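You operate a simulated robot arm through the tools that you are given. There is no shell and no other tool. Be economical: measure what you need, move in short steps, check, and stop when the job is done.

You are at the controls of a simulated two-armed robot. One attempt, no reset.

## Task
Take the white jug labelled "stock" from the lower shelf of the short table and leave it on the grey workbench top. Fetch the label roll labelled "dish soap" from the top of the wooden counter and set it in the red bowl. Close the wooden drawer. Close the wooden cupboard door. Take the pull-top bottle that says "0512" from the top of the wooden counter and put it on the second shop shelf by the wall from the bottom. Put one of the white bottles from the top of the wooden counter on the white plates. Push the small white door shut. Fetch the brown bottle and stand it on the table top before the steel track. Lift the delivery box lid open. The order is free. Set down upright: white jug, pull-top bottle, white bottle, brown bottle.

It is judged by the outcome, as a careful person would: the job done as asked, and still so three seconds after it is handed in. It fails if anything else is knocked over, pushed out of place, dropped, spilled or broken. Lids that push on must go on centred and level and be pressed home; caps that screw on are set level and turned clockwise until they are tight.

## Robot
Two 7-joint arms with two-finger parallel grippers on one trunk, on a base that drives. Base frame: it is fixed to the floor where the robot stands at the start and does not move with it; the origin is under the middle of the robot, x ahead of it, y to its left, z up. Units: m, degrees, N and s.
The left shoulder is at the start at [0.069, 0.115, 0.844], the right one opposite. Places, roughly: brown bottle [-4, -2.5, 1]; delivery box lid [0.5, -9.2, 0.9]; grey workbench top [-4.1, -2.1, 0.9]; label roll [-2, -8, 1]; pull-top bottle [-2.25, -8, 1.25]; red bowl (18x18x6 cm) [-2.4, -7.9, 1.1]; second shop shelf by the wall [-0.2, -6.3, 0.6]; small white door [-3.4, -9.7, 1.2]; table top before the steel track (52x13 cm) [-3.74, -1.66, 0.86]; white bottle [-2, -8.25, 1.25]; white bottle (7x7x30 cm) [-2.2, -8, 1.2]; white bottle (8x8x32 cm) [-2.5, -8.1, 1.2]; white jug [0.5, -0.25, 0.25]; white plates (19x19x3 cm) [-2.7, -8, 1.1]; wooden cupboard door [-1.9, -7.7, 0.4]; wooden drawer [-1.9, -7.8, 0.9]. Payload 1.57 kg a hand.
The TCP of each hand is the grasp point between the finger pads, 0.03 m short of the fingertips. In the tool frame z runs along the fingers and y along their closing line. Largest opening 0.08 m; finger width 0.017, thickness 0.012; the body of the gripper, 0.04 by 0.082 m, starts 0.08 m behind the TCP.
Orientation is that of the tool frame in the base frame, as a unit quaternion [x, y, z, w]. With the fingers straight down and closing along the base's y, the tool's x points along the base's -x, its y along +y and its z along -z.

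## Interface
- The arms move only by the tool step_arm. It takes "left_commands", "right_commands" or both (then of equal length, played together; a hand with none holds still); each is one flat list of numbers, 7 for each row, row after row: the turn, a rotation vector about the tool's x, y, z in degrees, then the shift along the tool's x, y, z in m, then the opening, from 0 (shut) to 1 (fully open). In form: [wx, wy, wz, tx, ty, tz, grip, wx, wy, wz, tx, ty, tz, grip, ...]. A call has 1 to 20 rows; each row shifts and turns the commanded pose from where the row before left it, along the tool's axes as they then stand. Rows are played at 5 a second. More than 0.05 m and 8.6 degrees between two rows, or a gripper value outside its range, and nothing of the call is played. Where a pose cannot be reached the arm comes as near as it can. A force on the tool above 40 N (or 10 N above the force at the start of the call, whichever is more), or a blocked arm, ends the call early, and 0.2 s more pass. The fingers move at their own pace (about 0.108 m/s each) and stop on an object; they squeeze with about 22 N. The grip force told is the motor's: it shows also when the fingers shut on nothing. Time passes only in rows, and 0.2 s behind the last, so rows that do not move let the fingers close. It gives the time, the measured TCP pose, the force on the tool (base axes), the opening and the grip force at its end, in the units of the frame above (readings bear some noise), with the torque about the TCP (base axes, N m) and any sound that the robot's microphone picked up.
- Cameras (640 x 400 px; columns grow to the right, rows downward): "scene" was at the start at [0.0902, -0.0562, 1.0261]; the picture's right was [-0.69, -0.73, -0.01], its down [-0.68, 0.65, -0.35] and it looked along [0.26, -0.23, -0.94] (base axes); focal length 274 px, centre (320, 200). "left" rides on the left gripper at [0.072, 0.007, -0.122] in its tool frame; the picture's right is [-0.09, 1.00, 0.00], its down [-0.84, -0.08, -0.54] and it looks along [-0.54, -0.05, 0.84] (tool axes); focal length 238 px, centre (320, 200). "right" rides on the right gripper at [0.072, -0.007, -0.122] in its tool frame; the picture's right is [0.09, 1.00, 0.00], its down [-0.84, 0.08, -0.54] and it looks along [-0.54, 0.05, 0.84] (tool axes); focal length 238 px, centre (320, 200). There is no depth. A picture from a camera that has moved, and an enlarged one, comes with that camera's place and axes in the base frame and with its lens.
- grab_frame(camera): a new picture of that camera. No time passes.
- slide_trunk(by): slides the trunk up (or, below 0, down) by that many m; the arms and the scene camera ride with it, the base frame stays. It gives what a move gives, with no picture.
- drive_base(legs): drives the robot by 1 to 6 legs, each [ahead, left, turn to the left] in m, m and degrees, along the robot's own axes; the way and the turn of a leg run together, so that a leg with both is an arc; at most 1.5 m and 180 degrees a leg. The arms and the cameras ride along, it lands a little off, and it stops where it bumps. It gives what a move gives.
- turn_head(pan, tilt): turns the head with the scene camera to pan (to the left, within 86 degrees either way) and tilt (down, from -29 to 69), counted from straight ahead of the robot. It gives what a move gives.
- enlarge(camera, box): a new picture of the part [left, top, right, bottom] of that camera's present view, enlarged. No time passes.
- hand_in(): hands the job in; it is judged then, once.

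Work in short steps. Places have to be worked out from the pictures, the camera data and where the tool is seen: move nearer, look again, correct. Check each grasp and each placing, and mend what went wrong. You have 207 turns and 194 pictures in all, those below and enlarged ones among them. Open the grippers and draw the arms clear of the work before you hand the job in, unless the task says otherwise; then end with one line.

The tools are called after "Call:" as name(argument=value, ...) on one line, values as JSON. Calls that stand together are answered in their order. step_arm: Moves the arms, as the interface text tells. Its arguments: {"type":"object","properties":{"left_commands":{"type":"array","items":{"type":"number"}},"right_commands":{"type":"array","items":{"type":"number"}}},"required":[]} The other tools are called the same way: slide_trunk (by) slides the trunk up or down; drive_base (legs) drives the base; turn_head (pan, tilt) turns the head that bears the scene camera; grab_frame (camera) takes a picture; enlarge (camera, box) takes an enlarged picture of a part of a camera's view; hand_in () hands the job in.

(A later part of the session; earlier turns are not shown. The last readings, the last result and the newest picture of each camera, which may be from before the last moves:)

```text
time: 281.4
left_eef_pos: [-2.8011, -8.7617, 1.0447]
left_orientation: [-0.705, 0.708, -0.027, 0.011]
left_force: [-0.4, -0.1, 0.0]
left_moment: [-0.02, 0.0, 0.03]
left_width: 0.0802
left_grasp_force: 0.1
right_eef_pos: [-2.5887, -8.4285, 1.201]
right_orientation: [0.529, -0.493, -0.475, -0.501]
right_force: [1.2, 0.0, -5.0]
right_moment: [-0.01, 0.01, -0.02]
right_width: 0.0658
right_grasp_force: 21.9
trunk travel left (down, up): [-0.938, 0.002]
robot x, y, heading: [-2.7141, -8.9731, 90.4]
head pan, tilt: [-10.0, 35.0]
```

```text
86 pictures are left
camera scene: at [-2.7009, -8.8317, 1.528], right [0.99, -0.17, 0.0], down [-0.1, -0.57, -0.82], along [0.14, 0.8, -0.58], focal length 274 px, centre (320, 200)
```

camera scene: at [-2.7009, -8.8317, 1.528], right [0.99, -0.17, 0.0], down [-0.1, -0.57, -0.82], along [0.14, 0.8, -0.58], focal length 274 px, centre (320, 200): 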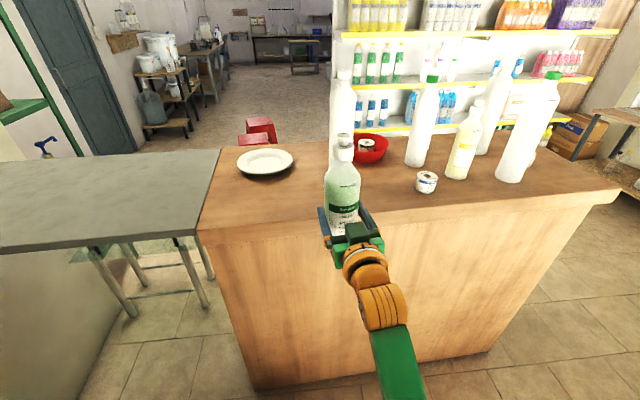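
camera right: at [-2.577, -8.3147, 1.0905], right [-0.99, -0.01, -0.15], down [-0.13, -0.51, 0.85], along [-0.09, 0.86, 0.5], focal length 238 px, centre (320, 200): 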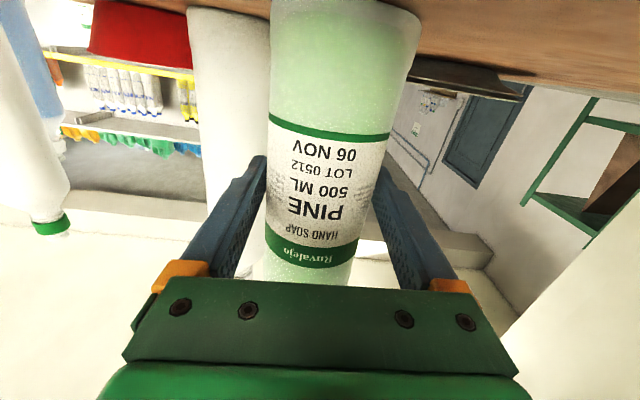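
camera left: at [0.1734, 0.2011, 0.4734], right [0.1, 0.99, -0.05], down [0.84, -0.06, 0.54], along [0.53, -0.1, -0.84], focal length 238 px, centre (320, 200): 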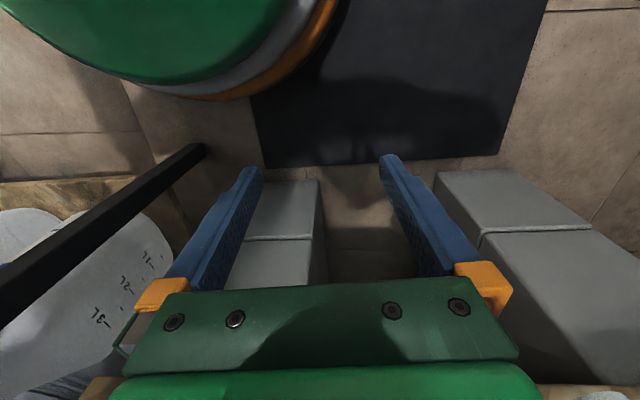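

G is held securely (~0.5 kg). I drive out along the lane behind the counter to x≈-1.05 and face the shop shelves.

Call:
drive_base(legs=[[0, 0, -90], [1.5, 0, 0], [0.2, 0, 0], [0, 0, 90], [0.9, 0, 0]])

Call:
turn_head(pan=-25, tilt=25)

Call:
grab_frame(camera="scene")

```text
time: 302.0
left_eef_pos: [-1.1043, -7.8485, 1.0461]
left_orientation: [-0.706, 0.708, -0.026, 0.012]
left_force: [0.1, -0.3, -0.2]
left_moment: [0.0, 0.01, 0.02]
left_width: 0.08
left_grasp_force: 0.1
right_eef_pos: [-0.8927, -7.5149, 1.2042]
right_orientation: [0.527, -0.492, -0.477, -0.502]
right_force: [0.0, -0.5, -5.0]
right_moment: [-0.04, 0.01, -0.02]
right_width: 0.0657
right_grasp_force: 22.1
trunk travel left (down, up): [-0.938, 0.002]
robot x, y, heading: [-1.0194, -8.0585, 90.4]
head pan, tilt: [-10.0, 35.0]
```

```text
time: 302.8
left_eef_pos: [-1.1033, -7.8465, 1.0458]
left_orientation: [-0.705, 0.708, -0.026, 0.012]
left_force: [0.2, 0.1, 0.2]
left_moment: [0.01, 0.0, 0.0]
left_width: 0.08
left_grasp_force: 0.0
right_eef_pos: [-0.8926, -7.5146, 1.204]
right_orientation: [0.528, -0.492, -0.477, -0.502]
right_force: [0.0, -0.5, -4.7]
right_moment: [-0.06, -0.02, -0.01]
right_width: 0.0653
right_grasp_force: 21.9
trunk travel left (down, up): [-0.938, 0.002]
robot x, y, heading: [-1.02, -8.0567, 90.4]
head pan, tilt: [-25.0, 25.0]
```

```text
85 pictures are left
camera scene: at [-0.9805, -7.921, 1.5442], right [0.91, -0.42, 0.0], down [-0.18, -0.39, -0.91], along [0.38, 0.82, -0.42], focal length 274 px, centre (320, 200)
```

scene: 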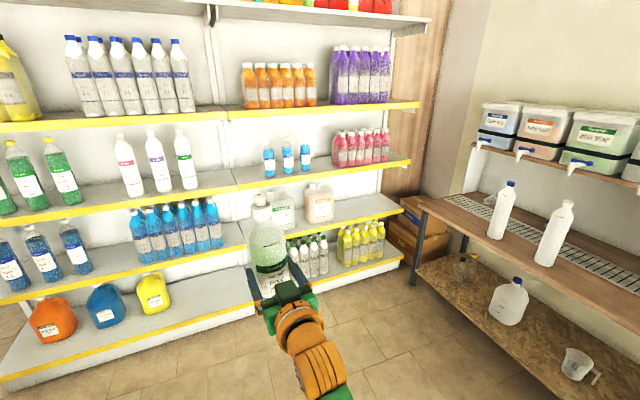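

The wall-side column's second shelf (z≈0.6, front y≈-6.5) has free space right of the pink jug, about x 0..0.3. I lower the trunk and move to line up with x≈0.1.

Call:
drive_base(legs=[[0, -0.99, -0.4], [0.7, 0, 0]])

Call:
slide_trunk(by=-0.4)

Call:
slide_trunk(by=-0.05)

Call:
turn_head(pan=-10, tilt=25)

Call:
grab_frame(camera="scene")

Call:
grab_frame(camera="right")

```text
time: 311.4
left_eef_pos: [-0.1361, -7.1427, 1.0453]
left_orientation: [0.716, -0.697, 0.024, -0.012]
left_force: [-0.5, 0.8, 0.5]
left_moment: [0.01, -0.01, -0.01]
left_width: 0.08
left_grasp_force: 0.0
right_eef_pos: [0.0641, -6.8058, 1.2038]
right_orientation: [0.535, -0.484, -0.484, -0.495]
right_force: [0.4, 0.0, -6.2]
right_moment: [-0.06, -0.04, -0.01]
right_width: 0.0652
right_grasp_force: 21.9
trunk travel left (down, up): [-0.938, 0.002]
robot x, y, heading: [-0.0443, -7.3466, 92.1]
head pan, tilt: [-25.0, 25.0]
```

```text
time: 315.2
left_eef_pos: [-0.1383, -7.1411, 0.6452]
left_orientation: [0.716, -0.698, 0.025, -0.011]
left_force: [-0.1, -0.6, 0.5]
left_moment: [-0.03, -0.01, -0.01]
left_width: 0.08
left_grasp_force: 0.0
right_eef_pos: [0.0648, -6.8032, 0.8022]
right_orientation: [0.536, -0.484, -0.484, -0.494]
right_force: [0.2, -1.0, -5.4]
right_moment: [-0.01, 0.02, 0.02]
right_width: 0.0653
right_grasp_force: 22.4
trunk travel left (down, up): [-0.538, 0.402]
robot x, y, heading: [-0.0482, -7.3475, 92.1]
head pan, tilt: [-25.0, 25.0]
```

```text
time: 316.1
left_eef_pos: [-0.1365, -7.142, 0.5961]
left_orientation: [0.716, -0.697, 0.025, -0.012]
left_force: [0.4, 0.2, -0.1]
left_moment: [-0.02, 0.01, -0.06]
left_width: 0.0802
left_grasp_force: 0.1
right_eef_pos: [0.0645, -6.8036, 0.7527]
right_orientation: [0.536, -0.484, -0.483, -0.494]
right_force: [0.4, 0.9, -5.1]
right_moment: [-0.04, 0.02, 0.02]
right_width: 0.0654
right_grasp_force: 22.2
trunk travel left (down, up): [-0.488, 0.452]
robot x, y, heading: [-0.0445, -7.3451, 92.0]
head pan, tilt: [-25.0, 25.0]
```

```text
time: 316.9
left_eef_pos: [-0.1378, -7.1421, 0.595]
left_orientation: [0.715, -0.698, 0.025, -0.013]
left_force: [0.4, 0.1, 0.0]
left_moment: [0.05, 0.03, 0.0]
left_width: 0.08
left_grasp_force: 0.1
right_eef_pos: [0.0638, -6.8027, 0.7524]
right_orientation: [0.536, -0.484, -0.484, -0.495]
right_force: [0.1, -0.1, -5.9]
right_moment: [-0.05, 0.01, 0.0]
right_width: 0.0654
right_grasp_force: 21.9
trunk travel left (down, up): [-0.488, 0.452]
robot x, y, heading: [-0.0482, -7.3464, 92.0]
head pan, tilt: [-10.0, 25.0]
```

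```text
84 pictures are left
camera scene: at [-0.0339, -7.2062, 1.0942], right [0.99, -0.14, 0.0], down [-0.06, -0.42, -0.91], along [0.13, 0.9, -0.42], focal length 274 px, centre (320, 200)
```

scene: 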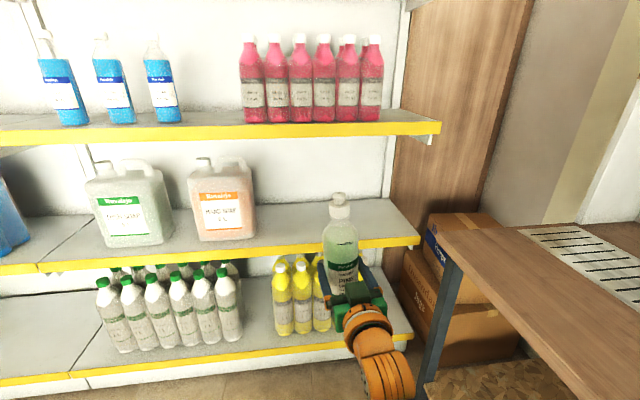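

```text
83 pictures are left
camera right: at [0.0801, -6.9283, 0.6872], right [-0.99, -0.05, -0.15], down [-0.11, -0.51, 0.85], along [-0.12, 0.86, 0.5], focal length 238 px, centre (320, 200)
```

right: 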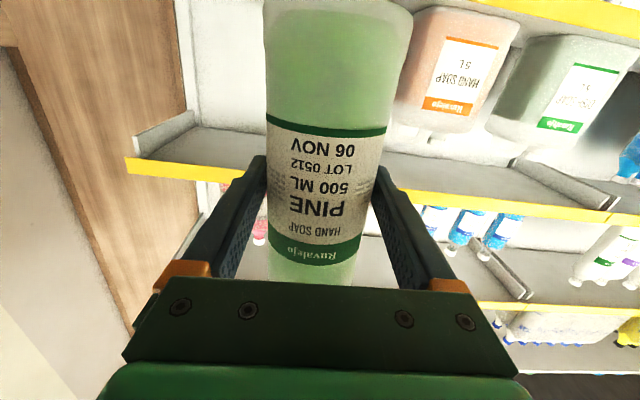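

Shelf 2 top ≈0.6, third shelf underside ≈0.93; the bottle (bottom ≈0.64 after a small drop) fits. I lower 1.5 cm and drive 0.40 m ahead.

Call:
slide_trunk(by=-0.015)

Call:
drive_base(legs=[[0.25, -0.02, -1.5]])

Call:
grab_frame(camera="scene")

```text
time: 317.5
left_eef_pos: [-0.1366, -7.1419, 0.5796]
left_orientation: [0.716, -0.698, 0.025, -0.012]
left_force: [0.1, -0.6, -0.8]
left_moment: [0.05, -0.02, 0.0]
left_width: 0.08
left_grasp_force: 0.1
right_eef_pos: [0.0651, -6.8046, 0.7375]
right_orientation: [0.536, -0.484, -0.484, -0.494]
right_force: [-0.3, 0.4, -4.7]
right_moment: [-0.06, -0.02, 0.02]
right_width: 0.0654
right_grasp_force: 21.9
trunk travel left (down, up): [-0.473, 0.467]
robot x, y, heading: [-0.0478, -7.3491, 92.1]
head pan, tilt: [-10.0, 25.0]
```

```text
time: 319.3
left_eef_pos: [-0.1173, -6.8936, 0.5792]
left_orientation: [-0.706, 0.708, -0.025, 0.011]
left_force: [0.0, 0.4, 0.0]
left_moment: [-0.01, -0.01, 0.01]
left_width: 0.0801
left_grasp_force: 0.0
right_eef_pos: [0.0935, -6.5597, 0.7372]
right_orientation: [0.53, -0.491, -0.477, -0.501]
right_force: [-0.5, 0.4, -5.8]
right_moment: [-0.06, 0.02, -0.03]
right_width: 0.0652
right_grasp_force: 21.9
trunk travel left (down, up): [-0.473, 0.467]
robot x, y, heading: [-0.0303, -7.1038, 90.5]
head pan, tilt: [-10.0, 25.0]
```

```text
82 pictures are left
camera scene: at [-0.0159, -6.9599, 1.0792], right [0.99, -0.16, 0.0], down [-0.07, -0.42, -0.91], along [0.15, 0.89, -0.42], focal length 274 px, centre (320, 200)
```

scene: 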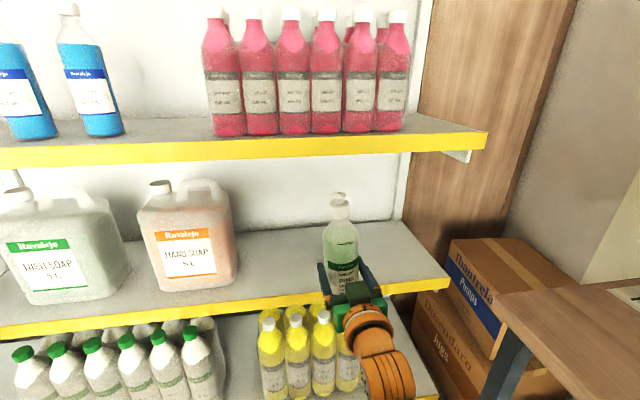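

Bottle top ≈0.89 under the 0.93 shelf above; I move in another 16 cm.

Call:
drive_base(legs=[[0.165, 0, 0]])

Call:
grab_frame(camera="scene")

```text
time: 320.8
left_eef_pos: [-0.1196, -6.7289, 0.5804]
left_orientation: [-0.707, 0.707, -0.025, 0.012]
left_force: [0.5, -0.7, -0.4]
left_moment: [0.02, -0.02, -0.02]
left_width: 0.0799
left_grasp_force: 0.0
right_eef_pos: [0.0899, -6.3937, 0.7374]
right_orientation: [0.53, -0.491, -0.477, -0.5]
right_force: [0.2, 0.0, -4.7]
right_moment: [-0.05, 0.02, -0.02]
right_width: 0.0651
right_grasp_force: 21.9
trunk travel left (down, up): [-0.473, 0.467]
robot x, y, heading: [-0.0322, -6.9375, 90.7]
head pan, tilt: [-10.0, 25.0]
```

```text
81 pictures are left
camera scene: at [-0.0179, -6.7945, 1.0792], right [0.99, -0.16, 0.0], down [-0.07, -0.42, -0.91], along [0.15, 0.89, -0.42], focal length 274 px, centre (320, 200)
```

scene: 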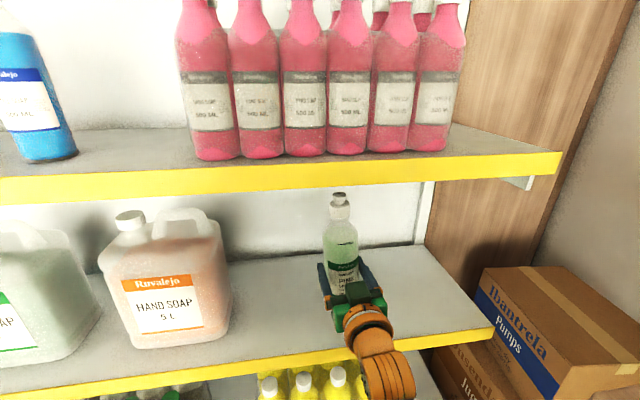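

Call:
step_arm(right_commands=[0, 0, 0, 0.012, 0, 0, 0, 0, 0, 0, 0.012, 0, 0, 0, 0, 0, 0, 0.008, 0, 0, 0])

Call:
step_arm(right_commands=[0, 0, 0, 0.004, 0, 0, 0, 0, 0, 0, 0.003, 0, 0, 0])

```text
time: 321.6
left_eef_pos: [-0.1195, -6.7279, 0.5794]
left_orientation: [-0.707, 0.707, -0.026, 0.011]
left_force: [0.1, 0.2, 0.2]
left_moment: [-0.03, 0.01, -0.03]
left_width: 0.0798
left_grasp_force: 0.1
right_eef_pos: [0.0926, -6.3961, 0.7043]
right_orientation: [0.53, -0.491, -0.477, -0.501]
right_force: [-0.5, 0.0, -6.3]
right_moment: [-0.04, 0.0, 0.0]
right_width: 0.0653
right_grasp_force: 22.0
trunk travel left (down, up): [-0.473, 0.467]
robot x, y, heading: [-0.034, -6.9384, 90.7]
head pan, tilt: [-10.0, 25.0]
```

```text
time: 322.2
left_eef_pos: [-0.1192, -6.7276, 0.5806]
left_orientation: [0.707, -0.706, 0.025, -0.011]
left_force: [-0.5, 0.5, -1.2]
left_moment: [-0.02, 0.0, -0.01]
left_width: 0.08
left_grasp_force: 0.1
right_eef_pos: [0.0922, -6.3956, 0.6981]
right_orientation: [0.53, -0.491, -0.477, -0.5]
right_force: [0.1, 1.0, -6.1]
right_moment: [-0.03, 0.01, 0.01]
right_width: 0.0653
right_grasp_force: 21.6
trunk travel left (down, up): [-0.473, 0.467]
robot x, y, heading: [-0.0327, -6.9377, 90.7]
head pan, tilt: [-10.0, 25.0]
```

Call:
step_arm(right_commands=[0, 0, 0, 0.004, 0, 0, 0, 0, 0, 0, 0.004, 0, 0, 0])

Call:
grab_frame(camera="right")

```text
time: 322.8
left_eef_pos: [-0.1185, -6.7279, 0.5793]
left_orientation: [-0.707, 0.707, -0.026, 0.012]
left_force: [-0.2, 0.9, 0.7]
left_moment: [0.0, -0.02, -0.01]
left_width: 0.0799
left_grasp_force: 0.0
right_eef_pos: [0.0948, -6.3969, 0.6903]
right_orientation: [0.53, -0.491, -0.477, -0.5]
right_force: [0.0, 1.0, -4.6]
right_moment: [-0.01, 0.0, 0.07]
right_width: 0.0651
right_grasp_force: 21.6
trunk travel left (down, up): [-0.473, 0.467]
robot x, y, heading: [-0.036, -6.9355, 90.6]
head pan, tilt: [-10.0, 25.0]
```

```text
80 pictures are left
camera right: at [0.1062, -6.5223, 0.6253], right [-0.99, -0.02, -0.15], down [-0.12, -0.51, 0.85], along [-0.09, 0.86, 0.5], focal length 238 px, centre (320, 200)
```

right: 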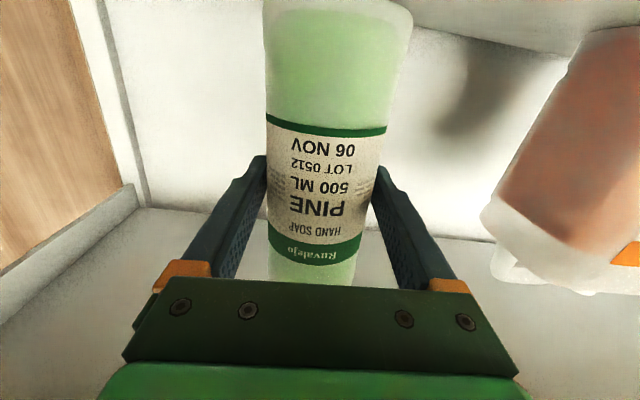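

Call:
step_arm(right_commands=[0, 0, 0, 0.004, 0, 0, 0, 0, 0, 0, 0.003, 0, 0, 0])

Call:
step_arm(right_commands=[0, 0, 0, 0.003, 0, 0, 0, 0, 0, 0, 0.003, 0, 0, 0])

```text
time: 323.4
left_eef_pos: [-0.1199, -6.7283, 0.5809]
left_orientation: [0.707, -0.707, 0.025, -0.011]
left_force: [0.0, -0.5, 0.8]
left_moment: [-0.02, 0.01, 0.05]
left_width: 0.0797
left_grasp_force: 0.1
right_eef_pos: [0.094, -6.3966, 0.6835]
right_orientation: [0.529, -0.492, -0.478, -0.5]
right_force: [0.4, -0.2, -5.6]
right_moment: [-0.02, -0.02, 0.02]
right_width: 0.065
right_grasp_force: 21.9
trunk travel left (down, up): [-0.473, 0.467]
robot x, y, heading: [-0.0308, -6.9393, 90.7]
head pan, tilt: [-10.0, 25.0]
```

```text
time: 324.0
left_eef_pos: [-0.1196, -6.7272, 0.5805]
left_orientation: [0.708, -0.706, 0.026, -0.012]
left_force: [-0.7, 0.3, 1.1]
left_moment: [-0.02, -0.01, 0.03]
left_width: 0.0798
left_grasp_force: 0.1
right_eef_pos: [0.0939, -6.396, 0.6789]
right_orientation: [0.53, -0.491, -0.477, -0.5]
right_force: [0.8, -0.6, -4.5]
right_moment: [-0.05, -0.01, 0.0]
right_width: 0.0652
right_grasp_force: 21.6
trunk travel left (down, up): [-0.473, 0.467]
robot x, y, heading: [-0.0346, -6.9346, 90.4]
head pan, tilt: [-10.0, 25.0]
```

Call:
step_arm(right_commands=[0, 0, 0, 0.003, 0, 0, 0, 0, 0, 0, 0.003, 0, 0, 0])

Call:
step_arm(right_commands=[0, 0, 0, 0.003, 0, 0, 0, 0, 0, 0, 0.003, 0, 0, 0])

```text
time: 324.6
left_eef_pos: [-0.1191, -6.7275, 0.5804]
left_orientation: [-0.707, 0.707, -0.025, 0.012]
left_force: [0.2, -0.6, 0.5]
left_moment: [0.01, 0.01, -0.06]
left_width: 0.0801
left_grasp_force: 0.1
right_eef_pos: [0.0949, -6.3977, 0.6727]
right_orientation: [0.53, -0.491, -0.478, -0.5]
right_force: [0.2, -0.3, -6.0]
right_moment: [0.03, -0.02, -0.01]
right_width: 0.0653
right_grasp_force: 21.9
trunk travel left (down, up): [-0.473, 0.467]
robot x, y, heading: [-0.0329, -6.9392, 90.5]
head pan, tilt: [-10.0, 25.0]
```

```text
time: 325.2
left_eef_pos: [-0.1192, -6.7286, 0.5807]
left_orientation: [-0.707, 0.707, -0.025, 0.011]
left_force: [0.1, -0.2, -0.2]
left_moment: [0.01, -0.03, 0.0]
left_width: 0.0801
left_grasp_force: 0.2
right_eef_pos: [0.095, -6.3978, 0.6665]
right_orientation: [0.53, -0.491, -0.478, -0.5]
right_force: [0.2, 0.8, -5.1]
right_moment: [-0.03, -0.01, 0.0]
right_width: 0.065
right_grasp_force: 21.7
trunk travel left (down, up): [-0.473, 0.467]
robot x, y, heading: [-0.0353, -6.9394, 90.8]
head pan, tilt: [-10.0, 25.0]
```

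Call:
enlarge(camera="scene", box=[220, 170, 460, 400])

Call:
step_arm(right_commands=[0, 0, 0, 0.003, 0, 0, 0, 0, 0, 0, 0.003, 0, 0, 0])

```text
1.74 times, centred on (340, 285) of scene
camera zoom: at [-0.0178, -6.7949, 1.0792], right [0.99, -0.16, 0.0], down [-0.07, -0.42, -0.91], along [0.15, 0.89, -0.42], focal length 476 px, centre (285, 52)
```

zoom: 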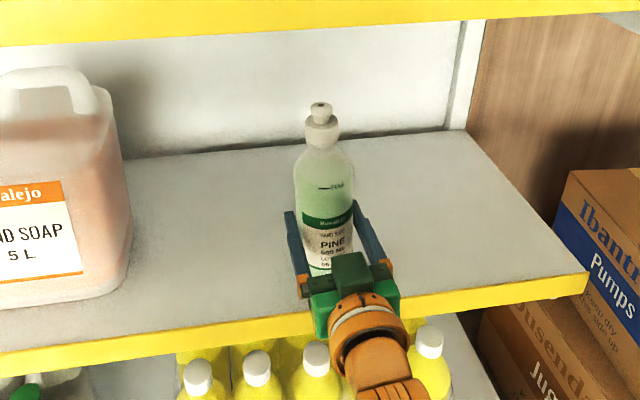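

```text
time: 325.8
left_eef_pos: [-0.1195, -6.7278, 0.5805]
left_orientation: [0.707, -0.706, 0.025, -0.012]
left_force: [0.1, -0.5, -0.4]
left_moment: [0.01, -0.02, 0.01]
left_width: 0.08
left_grasp_force: 0.1
right_eef_pos: [0.0952, -6.3972, 0.6605]
right_orientation: [0.53, -0.491, -0.477, -0.501]
right_force: [-0.8, 0.6, -4.4]
right_moment: [-0.01, 0.01, 0.02]
right_width: 0.0653
right_grasp_force: 22.4
trunk travel left (down, up): [-0.473, 0.467]
robot x, y, heading: [-0.0331, -6.936, 90.6]
head pan, tilt: [-10.0, 25.0]
```

Call:
step_arm(right_commands=[0, 0, 0, 0.004, 0, 0, 0, 0, 0, 0, 0.004, 0, 0, 0])

Call:
step_arm(right_commands=[0, 0, 0, 0.004, 0, 0, 0, 0, 0, 0, 0.004, 0, 0, 0])

```text
time: 326.4
left_eef_pos: [-0.1191, -6.7278, 0.5809]
left_orientation: [0.707, -0.707, 0.025, -0.011]
left_force: [-0.2, -0.3, -0.2]
left_moment: [0.03, -0.02, 0.01]
left_width: 0.0799
left_grasp_force: 0.1
right_eef_pos: [0.096, -6.3984, 0.651]
right_orientation: [0.529, -0.491, -0.477, -0.501]
right_force: [-0.7, 0.5, -4.8]
right_moment: [-0.03, 0.04, 0.02]
right_width: 0.0655
right_grasp_force: 21.9
trunk travel left (down, up): [-0.473, 0.467]
robot x, y, heading: [-0.0345, -6.9373, 91.0]
head pan, tilt: [-10.0, 25.0]
```

```text
time: 327.0
left_eef_pos: [-0.1211, -6.7288, 0.5808]
left_orientation: [0.707, -0.706, 0.025, -0.014]
left_force: [-0.4, 0.3, 0.2]
left_moment: [0.0, 0.0, -0.01]
left_width: 0.08
left_grasp_force: 0.0
right_eef_pos: [0.0955, -6.3998, 0.6493]
right_orientation: [0.527, -0.489, -0.48, -0.503]
right_force: [1.3, 5.1, 10.0]
right_moment: [0.42, 0.21, -0.04]
right_width: 0.0653
right_grasp_force: 21.8
trunk travel left (down, up): [-0.473, 0.467]
robot x, y, heading: [-0.0372, -6.938, 90.9]
head pan, tilt: [-10.0, 25.0]
```

Contact is felt (10 N, at the bottle's base). I release and retract straight back.

Call:
step_arm(right_commands=[0, 0, 0, 0, 0, 0, 0.9, 0, 0, 0, 0, 0, 0, 1, 0, 0, 0, 0, 0, 0, 1])

Call:
grab_frame(camera="right")

```text
time: 327.8
left_eef_pos: [-0.1198, -6.7286, 0.5809]
left_orientation: [0.707, -0.707, 0.025, -0.013]
left_force: [0.6, 1.3, 0.5]
left_moment: [-0.01, 0.02, -0.01]
left_width: 0.0802
left_grasp_force: 0.1
right_eef_pos: [0.0959, -6.3993, 0.6448]
right_orientation: [0.529, -0.49, -0.478, -0.501]
right_force: [0.2, -0.9, -0.5]
right_moment: [0.0, -0.02, 0.04]
right_width: 0.08
right_grasp_force: 0.0
trunk travel left (down, up): [-0.473, 0.467]
robot x, y, heading: [-0.032, -6.9353, 90.9]
head pan, tilt: [-10.0, 25.0]
```

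```text
78 pictures are left
camera right: at [0.1084, -6.5253, 0.5791], right [-0.99, -0.02, -0.15], down [-0.12, -0.51, 0.85], along [-0.1, 0.86, 0.5], focal length 238 px, centre (320, 200)
```

right: 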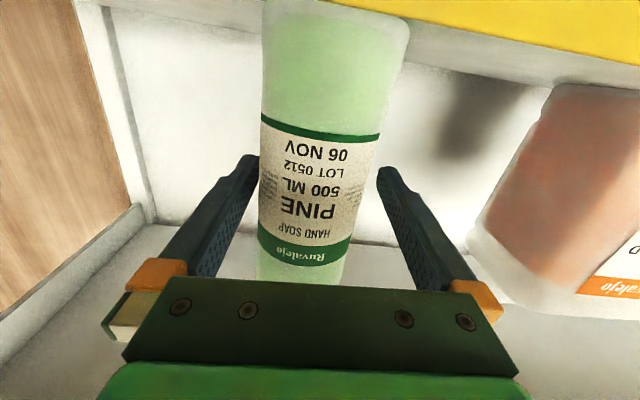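

It stands free; I centre by 5 mm and retract straight back, then check.

Call:
step_arm(right_commands=[0, 0, 0, 0, -0.005, 0, 1, 0, 0, 0, 0, 0, -0.03, 1, 0, 0, 0, 0, 0, -0.04, 1])

Call:
drive_base(legs=[[-0.35, 0, 0]])

Call:
grab_frame(camera="scene")

```text
time: 328.6
left_eef_pos: [-0.1184, -6.7276, 0.5808]
left_orientation: [0.707, -0.707, 0.025, -0.014]
left_force: [0.1, -0.9, 0.4]
left_moment: [0.0, 0.01, 0.03]
left_width: 0.0799
left_grasp_force: 0.0
right_eef_pos: [0.1029, -6.4714, 0.6493]
right_orientation: [0.529, -0.491, -0.478, -0.501]
right_force: [-0.9, -0.6, 0.4]
right_moment: [0.0, 0.01, -0.01]
right_width: 0.0798
right_grasp_force: 0.0
trunk travel left (down, up): [-0.473, 0.467]
robot x, y, heading: [-0.0333, -6.9352, 90.6]
head pan, tilt: [-10.0, 25.0]
```

```text
time: 330.8
left_eef_pos: [-0.1161, -7.0784, 0.5813]
left_orientation: [0.709, -0.705, 0.026, -0.013]
left_force: [0.5, 0.4, 0.3]
left_moment: [0.01, 0.0, 0.03]
left_width: 0.0801
left_grasp_force: 0.1
right_eef_pos: [0.1058, -6.8185, 0.6484]
right_orientation: [0.53, -0.489, -0.48, -0.5]
right_force: [0.2, 0.1, 0.5]
right_moment: [-0.02, 0.0, 0.01]
right_width: 0.0798
right_grasp_force: 0.0
trunk travel left (down, up): [-0.473, 0.467]
robot x, y, heading: [-0.03, -7.2872, 90.8]
head pan, tilt: [-10.0, 25.0]
```

```text
77 pictures are left
camera scene: at [-0.014, -7.1454, 1.0795], right [0.99, -0.16, 0.0], down [-0.07, -0.42, -0.91], along [0.14, 0.9, -0.42], focal length 274 px, centre (320, 200)
```

scene: 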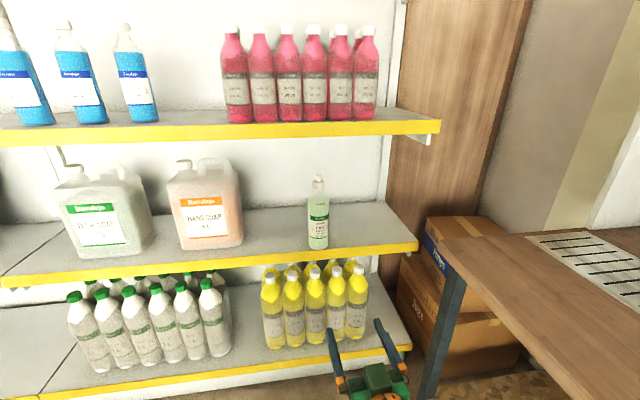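

The 0512 bottle stands on the second shelf. Next the delivery box: I raise the trunk, move away and turn to face +x near y≈-9.1.

Call:
slide_trunk(by=0.4)

Call:
drive_base(legs=[[-0.2, 0.5, 0], [0, 0, -90.8], [0, -1.5, 0]])

Call:
turn_head(pan=-10, tilt=30)

Call:
grab_frame(camera="scene")

```text
time: 334.7
left_eef_pos: [-0.1166, -7.0774, 0.9809]
left_orientation: [0.709, -0.705, 0.025, -0.013]
left_force: [0.1, -0.6, 0.6]
left_moment: [-0.03, 0.03, 0.01]
left_width: 0.0797
left_grasp_force: 0.1
right_eef_pos: [0.1057, -6.8185, 1.0479]
right_orientation: [0.531, -0.489, -0.479, -0.499]
right_force: [0.4, -0.5, -1.1]
right_moment: [0.04, 0.01, 0.03]
right_width: 0.0799
right_grasp_force: 0.1
trunk travel left (down, up): [-0.873, 0.067]
robot x, y, heading: [-0.0276, -7.2874, 91.1]
head pan, tilt: [-10.0, 25.0]
```

```text
time: 348.8
left_eef_pos: [-0.3155, -8.9487, 0.9805]
left_orientation: [0.007, 1.0, -0.027, -0.009]
left_force: [-0.1, -0.5, 0.0]
left_moment: [0.04, -0.01, 0.03]
left_width: 0.0801
left_grasp_force: 0.0
right_eef_pos: [-0.0606, -9.175, 1.0485]
right_orientation: [-0.021, 0.721, -0.022, 0.692]
right_force: [-0.1, -0.1, 0.1]
right_moment: [-0.06, -0.02, -0.01]
right_width: 0.0798
right_grasp_force: 0.0
trunk travel left (down, up): [-0.873, 0.067]
robot x, y, heading: [-0.5243, -9.0309, -0.3]
head pan, tilt: [-10.0, 25.0]
```

```text
time: 349.5
left_eef_pos: [-0.3159, -8.9493, 0.9806]
left_orientation: [0.006, 1.0, -0.027, -0.009]
left_force: [0.2, 0.4, 0.3]
left_moment: [-0.04, 0.0, -0.03]
left_width: 0.0799
left_grasp_force: 0.1
right_eef_pos: [-0.06, -9.1751, 1.0484]
right_orientation: [-0.022, 0.722, -0.022, 0.692]
right_force: [0.0, 0.6, 0.2]
right_moment: [0.02, -0.01, 0.01]
right_width: 0.0799
right_grasp_force: 0.1
trunk travel left (down, up): [-0.873, 0.067]
robot x, y, heading: [-0.5249, -9.035, -0.3]
head pan, tilt: [-10.0, 30.0]
```

```text
76 pictures are left
camera scene: at [-0.3853, -9.048, 1.4715], right [-0.18, -0.98, 0.0], down [-0.49, 0.09, -0.87], along [0.85, -0.15, -0.5], focal length 274 px, centre (320, 200)
```

scene: 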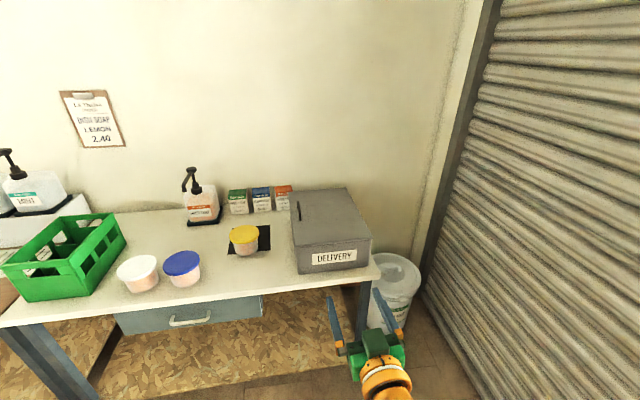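

Call:
enlarge(camera="scene", box=[270, 170, 400, 290])

Call:
grab_frame(camera="right")

```text
3.33 times, centred on (335, 230) of scene
camera zoom: at [-0.3853, -9.048, 1.4715], right [-0.18, -0.98, 0.0], down [-0.49, 0.09, -0.87], along [0.85, -0.15, -0.5], focal length 912 px, centre (270, 100)
```

zoom: 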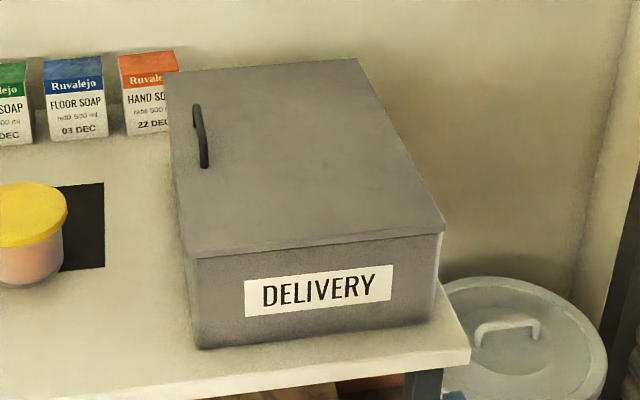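

```text
74 pictures are left
camera right: at [-0.1855, -9.1864, 0.9819], right [-0.01, 0.99, -0.15], down [-0.51, 0.13, 0.85], along [0.86, 0.08, 0.5], focal length 238 px, centre (320, 200)
```

right: 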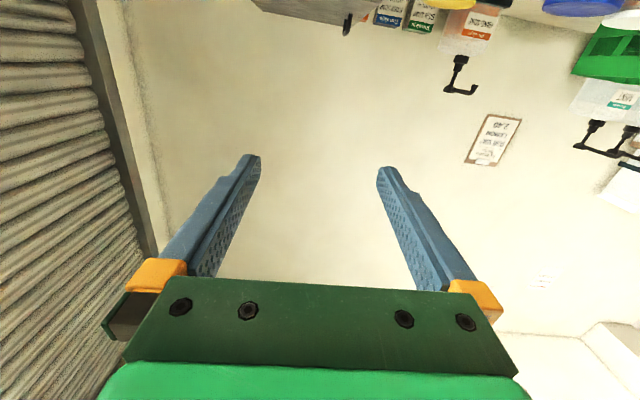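

The lid's strap handle runs along x near its +y edge at ≈[0.487, -9.12, 0.915]; so the hinge is on the -y side (y≈-9.35). I pitch the right tool to ~60°, level its roll, shift it left, then drive nearer and look.

Call:
step_arm(right_commands=[0, 8.2, 1.2, 0, 0.014, 0, 1, 0, 8.2, 1.2, 0, 0.014, 0, 1, 0, 8.2, 1, 0, 0.014, 0, 1, 0, 3, 0, 0, 0.013, 0, 1])

Call:
drive_base(legs=[[0.38, -0.03, 0]])

Call:
turn_head(pan=-10, tilt=45)

Call:
grab_frame(camera="scene")

Call:
grab_frame(camera="right")

```text
time: 350.3
left_eef_pos: [-0.3151, -8.948, 0.9802]
left_orientation: [0.007, 1.0, -0.026, -0.009]
left_force: [-0.2, -0.1, 0.1]
left_moment: [0.0, 0.03, 0.02]
left_width: 0.0802
left_grasp_force: 0.1
right_eef_pos: [-0.0623, -9.174, 1.028]
right_orientation: [-0.043, 0.85, -0.088, 0.518]
right_force: [-0.2, -0.7, 1.0]
right_moment: [-0.01, -0.01, 0.01]
right_width: 0.0801
right_grasp_force: 0.1
trunk travel left (down, up): [-0.873, 0.067]
robot x, y, heading: [-0.5268, -9.0351, -0.1]
head pan, tilt: [-10.0, 30.0]
stopped in row 4 (right hand): the arm was blocked; the commanded pose is now the measured one
```

```text
time: 352.7
left_eef_pos: [0.0612, -8.9799, 0.9809]
left_orientation: [0.007, 1.0, -0.027, -0.01]
left_force: [-0.1, -0.5, -0.1]
left_moment: [-0.01, -0.01, -0.04]
left_width: 0.0803
left_grasp_force: 0.0
right_eef_pos: [0.3129, -9.2042, 1.0304]
right_orientation: [-0.043, 0.85, -0.088, 0.518]
right_force: [0.4, -0.5, -0.3]
right_moment: [-0.02, 0.02, 0.03]
right_width: 0.0801
right_grasp_force: 0.0
trunk travel left (down, up): [-0.873, 0.067]
robot x, y, heading: [-0.1472, -9.0653, -0.6]
head pan, tilt: [-10.0, 30.0]
```

```text
time: 353.5
left_eef_pos: [0.0624, -8.9801, 0.9805]
left_orientation: [0.008, 1.0, -0.027, -0.01]
left_force: [0.1, -0.5, -0.3]
left_moment: [-0.04, -0.02, -0.04]
left_width: 0.0803
left_grasp_force: 0.0
right_eef_pos: [0.3142, -9.2045, 1.0283]
right_orientation: [-0.043, 0.85, -0.089, 0.517]
right_force: [-0.5, -0.7, 0.9]
right_moment: [-0.02, 0.01, -0.01]
right_width: 0.0802
right_grasp_force: 0.1
trunk travel left (down, up): [-0.873, 0.067]
robot x, y, heading: [-0.1498, -9.0635, -0.2]
head pan, tilt: [-10.0, 45.0]
```

```text
73 pictures are left
camera scene: at [-0.0169, -9.0781, 1.4489], right [-0.18, -0.98, 0.0], down [-0.7, 0.13, -0.71], along [0.7, -0.13, -0.71], focal length 274 px, centre (320, 200)
```

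scene: 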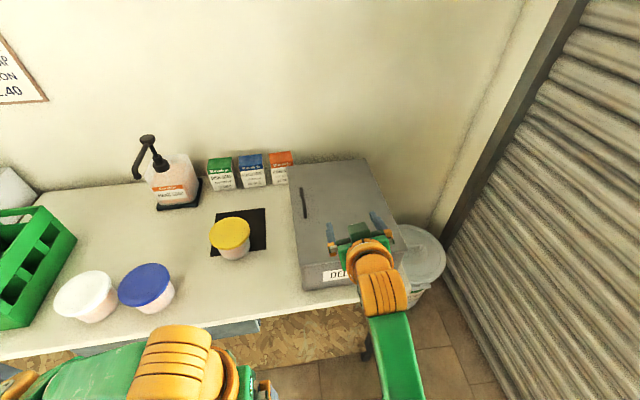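

```text
72 pictures are left
camera right: at [0.1726, -9.211, 1.0224], right [-0.02, 0.96, -0.27], down [-0.09, 0.27, 0.96], along [1.0, 0.05, 0.08], focal length 238 px, centre (320, 200)
```

right: 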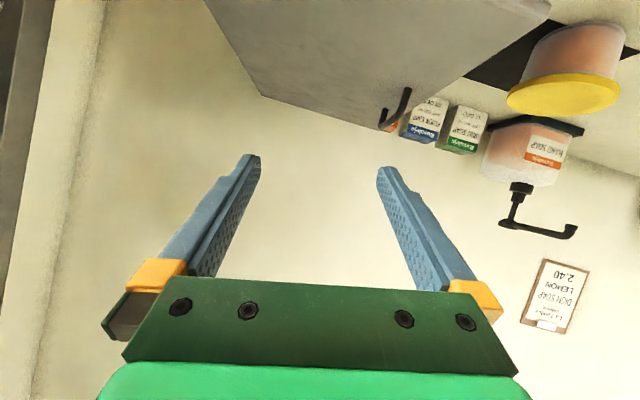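

The arm was blocked when moving inward (own body), and the tool rolled 11°. I correct the roll in place with the hand moved outward slightly.

Call:
step_arm(right_commands=[-1.7, 0, 3.3, 0, -0.01, 0.01, 1, -1.7, 0, 3.3, 0, -0.01, 0.01, 1, -1.7, 0, 3.3, 0, 0, 0, 1])

Call:
grab_frame(camera="right")

```text
time: 354.3
left_eef_pos: [0.0622, -8.98, 0.9806]
left_orientation: [0.007, 1.0, -0.027, -0.01]
left_force: [0.0, 0.2, -0.5]
left_moment: [0.02, 0.02, -0.01]
left_width: 0.0798
left_grasp_force: 0.0
right_eef_pos: [0.332, -9.2249, 1.0224]
right_orientation: [0.008, 0.854, -0.004, 0.521]
right_force: [0.1, -0.1, -0.6]
right_moment: [-0.02, 0.04, 0.0]
right_width: 0.0801
right_grasp_force: 0.1
trunk travel left (down, up): [-0.873, 0.067]
robot x, y, heading: [-0.1505, -9.0599, -0.2]
head pan, tilt: [-10.0, 45.0]
```

```text
71 pictures are left
camera right: at [0.1903, -9.2312, 1.0159], right [-0.02, 1.0, -0.08], down [-0.1, 0.08, 0.99], along [0.99, 0.03, 0.1], focal length 238 px, centre (320, 200)
```

right: 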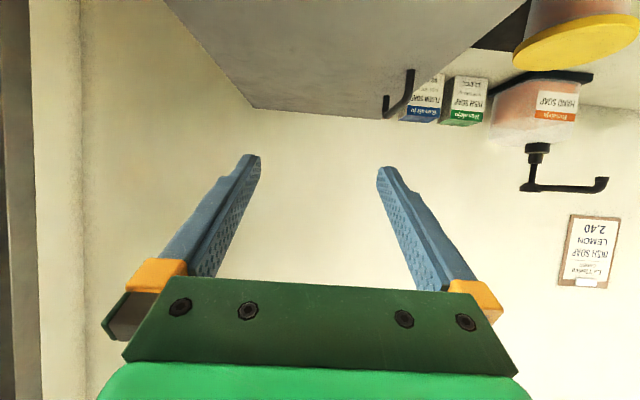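

Handle top z≈0.918, y≈-9.129, x 0.46–0.56; lid z≈0.893. I steepen the tool to ~50°, raise the arm relative to the trunk and lower the trunk, keeping height margin for the opening arc.

Call:
step_arm(right_commands=[0, 6.3, 0, 0, 0, 0, 1, 0, 6.3, 0, 0, 0, 0, 0.6, 0, 0, 0, -0.02, 0, -0.0167, 0.6, 0, 0, 0, -0.02, 0, -0.0167, 0.6, 0, 0, 0, -0.02, 0, -0.0167, 0.6, 0, 0, 0, -0.02, 0, -0.0167, 0.6])

Call:
drive_base(legs=[[0.0, 0.096, 0.2]])

Call:
slide_trunk(by=-0.14)

Call:
grab_frame(camera="right")

Call:
grab_frame(camera="scene")

```text
time: 355.7
left_eef_pos: [0.0626, -8.979, 0.9806]
left_orientation: [0.007, 1.0, -0.027, -0.01]
left_force: [-0.6, 0.7, 0.2]
left_moment: [0.0, -0.03, -0.01]
left_width: 0.08
left_grasp_force: 0.0
right_eef_pos: [0.3307, -9.2265, 1.1264]
right_orientation: [0.009, 0.906, -0.004, 0.424]
right_force: [0.6, 0.3, -0.6]
right_moment: [0.01, -0.05, 0.05]
right_width: 0.048
right_grasp_force: 0.0
trunk travel left (down, up): [-0.873, 0.067]
robot x, y, heading: [-0.1466, -9.0622, -0.3]
head pan, tilt: [-10.0, 45.0]
```

```text
time: 356.8
left_eef_pos: [0.0625, -8.8883, 0.9806]
left_orientation: [0.008, 1.0, -0.025, -0.01]
left_force: [0.5, 0.6, 0.2]
left_moment: [0.01, 0.01, 0.05]
left_width: 0.0801
left_grasp_force: 0.1
right_eef_pos: [0.3321, -9.1349, 1.1255]
right_orientation: [0.009, 0.905, -0.002, 0.424]
right_force: [-0.6, -0.1, -0.3]
right_moment: [0.05, 0.0, 0.05]
right_width: 0.0479
right_grasp_force: 0.0
trunk travel left (down, up): [-0.873, 0.067]
robot x, y, heading: [-0.1493, -8.9666, -0.3]
head pan, tilt: [-10.0, 45.0]
```

```text
time: 358.5
left_eef_pos: [0.0615, -8.8842, 0.8403]
left_orientation: [0.007, 1.0, -0.026, -0.009]
left_force: [-0.1, -0.4, -0.3]
left_moment: [-0.03, 0.03, 0.01]
left_width: 0.0797
left_grasp_force: 0.2
right_eef_pos: [0.3314, -9.1314, 0.9868]
right_orientation: [0.007, 0.906, -0.004, 0.424]
right_force: [0.5, 0.1, 0.2]
right_moment: [-0.04, 0.0, 0.0]
right_width: 0.048
right_grasp_force: 0.0
trunk travel left (down, up): [-0.733, 0.207]
robot x, y, heading: [-0.1489, -8.9686, 0.1]
head pan, tilt: [-10.0, 45.0]
```

```text
70 pictures are left
camera right: at [0.1921, -9.1364, 1.0097], right [-0.04, 1.0, -0.07], down [0.12, 0.08, 0.99], along [0.99, 0.03, -0.12], focal length 238 px, centre (320, 200)
```

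right: 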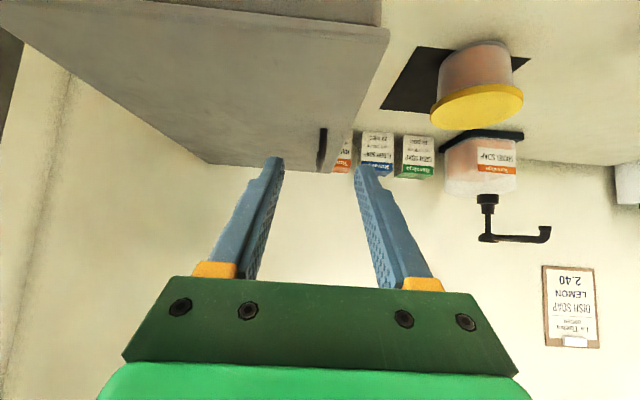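

```text
69 pictures are left
camera scene: at [-0.017, -8.983, 1.3089], right [-0.18, -0.98, 0.0], down [-0.7, 0.12, -0.71], along [0.7, -0.12, -0.71], focal length 274 px, centre (320, 200)
```

scene: 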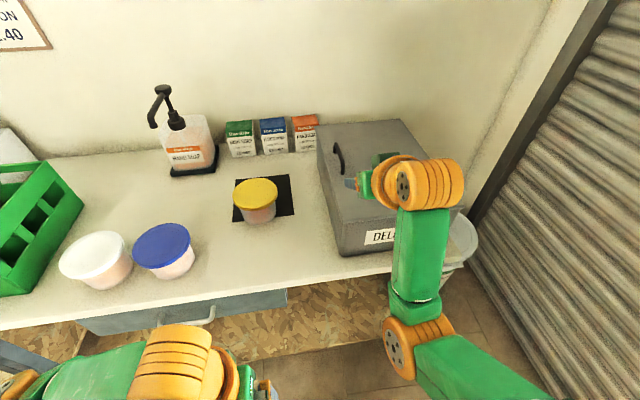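

Handle is in line with the tool. I drive 0.12 m ahead, then descend to straddle it.

Call:
drive_base(legs=[[0.12, 0.0, 0]])

Call:
step_arm(right_commands=[0, 0, 0, 0.01, 0, 0.0215, 0.6, 0, 0, 0, 0.01, 0, 0.0215, 0.6])

Call:
grab_frame(camera="right")

Call:
grab_frame(camera="scene")

```text
time: 359.8
left_eef_pos: [0.1828, -8.8851, 0.8411]
left_orientation: [0.008, 1.0, -0.028, -0.009]
left_force: [0.1, -0.8, -0.4]
left_moment: [-0.01, 0.0, 0.01]
left_width: 0.0801
left_grasp_force: 0.0
right_eef_pos: [0.4529, -9.1333, 0.9873]
right_orientation: [0.008, 0.905, -0.004, 0.425]
right_force: [-0.1, -1.1, -0.2]
right_moment: [0.01, 0.0, 0.02]
right_width: 0.0481
right_grasp_force: 0.0
trunk travel left (down, up): [-0.733, 0.207]
robot x, y, heading: [-0.0278, -8.9679, -0.2]
head pan, tilt: [-10.0, 45.0]
```

```text
time: 360.4
left_eef_pos: [0.1832, -8.8863, 0.8406]
left_orientation: [0.008, 1.0, -0.026, -0.01]
left_force: [-0.8, 0.2, 0.1]
left_moment: [0.01, 0.03, -0.01]
left_width: 0.08
left_grasp_force: 0.1
right_eef_pos: [0.4742, -9.1346, 0.9423]
right_orientation: [0.008, 0.906, -0.004, 0.424]
right_force: [0.6, 0.5, -0.3]
right_moment: [0.02, 0.02, 0.04]
right_width: 0.048
right_grasp_force: 0.0
trunk travel left (down, up): [-0.733, 0.207]
robot x, y, heading: [-0.0284, -8.9696, -0.1]
head pan, tilt: [-10.0, 45.0]
```

```text
68 pictures are left
camera right: at [0.3333, -9.1396, 0.9661], right [-0.04, 1.0, -0.07], down [0.12, 0.07, 0.99], along [0.99, 0.03, -0.12], focal length 238 px, centre (320, 200)
```

right: 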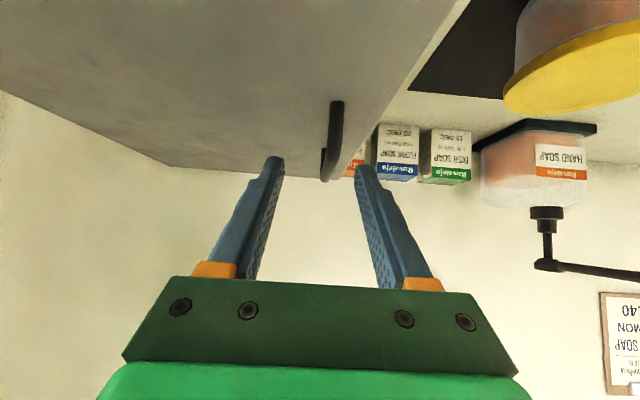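

```text
67 pictures are left
camera scene: at [0.1052, -8.9838, 1.3088], right [-0.18, -0.98, 0.0], down [-0.7, 0.13, -0.71], along [0.7, -0.13, -0.71], focal length 274 px, centre (320, 200)
```

scene: 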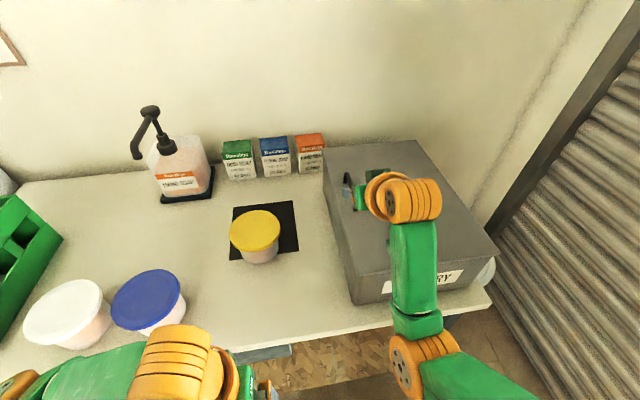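

The handle is between the fingertips, 6 mm toward +y. I shift, lower 2 cm and close.

Call:
step_arm(right_commands=[0, 0, 0, 0.0045, 0.006, 0.0103, 0.6, 0, 0, 0, 0.0045, 0, 0.0103, 0.6, 0, 0, 0, 0, 0, 0, 0, 0, 0, 0, 0, 0, 0, 0, 0, 0, 0, 0, 0, 0, 0])

Call:
grab_frame(camera="right")

```text
time: 361.6
left_eef_pos: [0.1843, -8.8863, 0.8406]
left_orientation: [0.008, 1.0, -0.027, -0.009]
left_force: [-0.2, 0.4, 0.7]
left_moment: [0.0, 0.04, 0.05]
left_width: 0.0798
left_grasp_force: 0.0
right_eef_pos: [0.4834, -9.1271, 0.9224]
right_orientation: [0.008, 0.906, -0.004, 0.423]
right_force: [0.7, 1.2, -0.8]
right_moment: [-0.04, -0.4, 0.22]
right_width: 0.0097
right_grasp_force: 27.9
trunk travel left (down, up): [-0.733, 0.207]
robot x, y, heading: [-0.0275, -8.9695, 0.1]
head pan, tilt: [-10.0, 45.0]
```

```text
66 pictures are left
camera right: at [0.3441, -9.1322, 0.9459], right [-0.04, 1.0, -0.07], down [0.12, 0.08, 0.99], along [0.99, 0.03, -0.12], focal length 238 px, centre (320, 200)
```

right: 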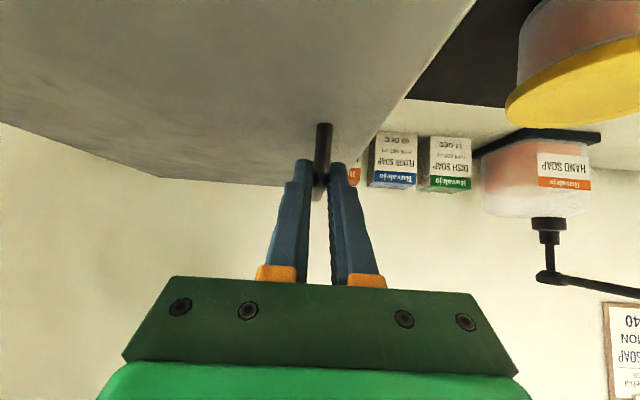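

Handle gripped. I lift along the hinge arc in 8° steps (axis y≈-9.35, z≈0.89), three at a time, watching forces.

Call:
step_arm(right_commands=[-5.14, 0.14, 6.13, -0.0236, -0.0066, -0.0196, 0, -5.14, 0.14, 6.13, -0.0236, -0.0066, -0.0196, 0])

Call:
grab_frame(camera="scene")

```text
time: 362.2
left_eef_pos: [0.1829, -8.887, 0.8403]
left_orientation: [0.007, 1.0, -0.025, -0.009]
left_force: [0.4, -0.9, 0.2]
left_moment: [0.02, 0.01, -0.01]
left_width: 0.0797
left_grasp_force: 0.0
right_eef_pos: [0.4843, -9.1479, 0.9824]
right_orientation: [0.068, 0.897, 0.123, 0.418]
right_force: [-2.5, -4.2, -4.4]
right_moment: [-0.14, -0.15, 0.29]
right_width: 0.01
right_grasp_force: 28.2
trunk travel left (down, up): [-0.733, 0.207]
robot x, y, heading: [-0.0255, -8.9691, -0.2]
head pan, tilt: [-10.0, 45.0]
```

```text
65 pictures are left
camera scene: at [0.1043, -8.9865, 1.3088], right [-0.18, -0.98, 0.0], down [-0.7, 0.13, -0.71], along [0.7, -0.12, -0.71], focal length 274 px, centre (320, 200)
```

scene: 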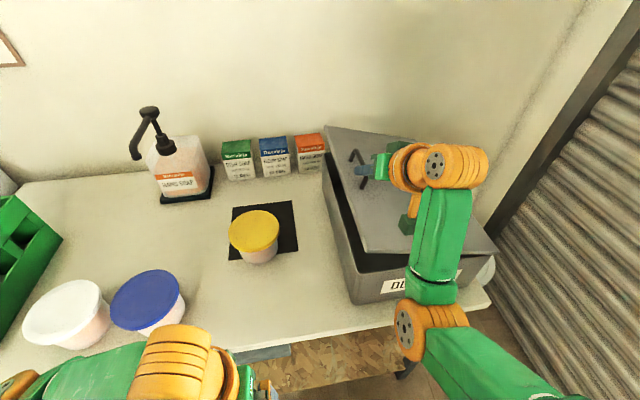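

The lid opens on the right hinge with low force. Continue three more steps.

Call:
step_arm(right_commands=[-5.14, 0.14, 6.13, -0.0236, -0.0066, -0.0196, 0, -5.14, 0.14, 6.13, -0.0236, -0.0066, -0.0196, 0, -5.14, 0.14, 6.13, -0.0236, -0.0066, -0.0196, 0])

Call:
grab_frame(camera="scene")

```text
time: 363.0
left_eef_pos: [0.1839, -8.8904, 0.8415]
left_orientation: [0.008, 1.0, -0.024, -0.01]
left_force: [0.7, 0.2, -0.6]
left_moment: [0.01, 0.01, -0.01]
left_width: 0.0801
left_grasp_force: 0.0
right_eef_pos: [0.4832, -9.2061, 1.0581]
right_orientation: [0.154, 0.851, 0.309, 0.395]
right_force: [-4.1, -8.7, -11.1]
right_moment: [-0.19, 0.02, 0.55]
right_width: 0.0101
right_grasp_force: 27.8
trunk travel left (down, up): [-0.733, 0.207]
robot x, y, heading: [-0.0244, -8.9696, -0.1]
head pan, tilt: [-10.0, 45.0]
```

```text
64 pictures are left
camera scene: at [0.1051, -8.9899, 1.3086], right [-0.18, -0.98, -0.01], down [-0.7, 0.13, -0.71], along [0.7, -0.12, -0.71], focal length 274 px, centre (320, 200)
```

scene: 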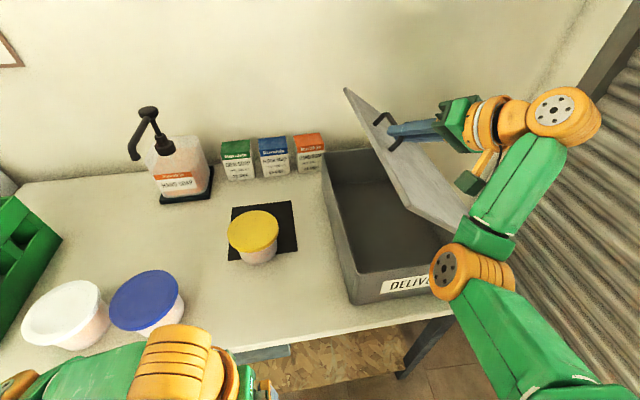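

Force is pulling inward slightly, so I tighten the radius a little and continue.

Call:
step_arm(right_commands=[-5.14, 0.14, 6.13, -0.0224, -0.0095, -0.0186, 0, -5.14, 0.14, 6.13, -0.0224, -0.0085, -0.0186, 0, -5.14, 0.14, 6.13, -0.0224, -0.008, -0.0186, 0])

Call:
grab_frame(camera="scene")

```text
time: 363.8
left_eef_pos: [0.1816, -8.8843, 0.8409]
left_orientation: [0.006, 1.0, -0.028, -0.008]
left_force: [0.0, -0.4, -0.2]
left_moment: [0.04, -0.01, -0.04]
left_width: 0.0801
left_grasp_force: 0.0
right_eef_pos: [0.4812, -9.2792, 1.1003]
right_orientation: [0.229, 0.768, 0.48, 0.357]
right_force: [-1.3, 2.4, 6.5]
right_moment: [-0.11, -0.2, 0.6]
right_width: 0.01
right_grasp_force: 27.8
trunk travel left (down, up): [-0.733, 0.207]
robot x, y, heading: [-0.0262, -8.966, -0.4]
head pan, tilt: [-10.0, 45.0]
```

```text
63 pictures are left
camera scene: at [0.102, -8.9812, 1.3095], right [-0.18, -0.98, 0.0], down [-0.69, 0.12, -0.71], along [0.7, -0.13, -0.71], focal length 274 px, centre (320, 200)
```

scene: 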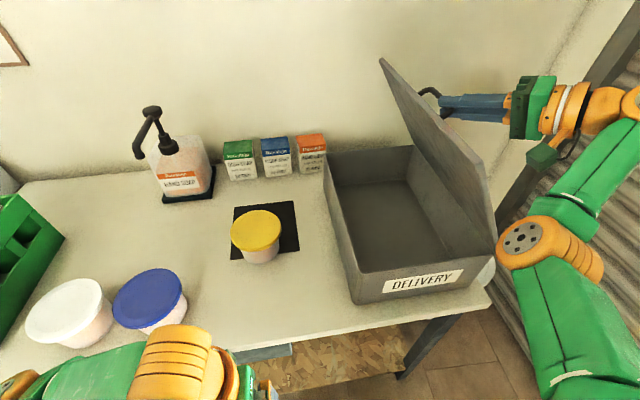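

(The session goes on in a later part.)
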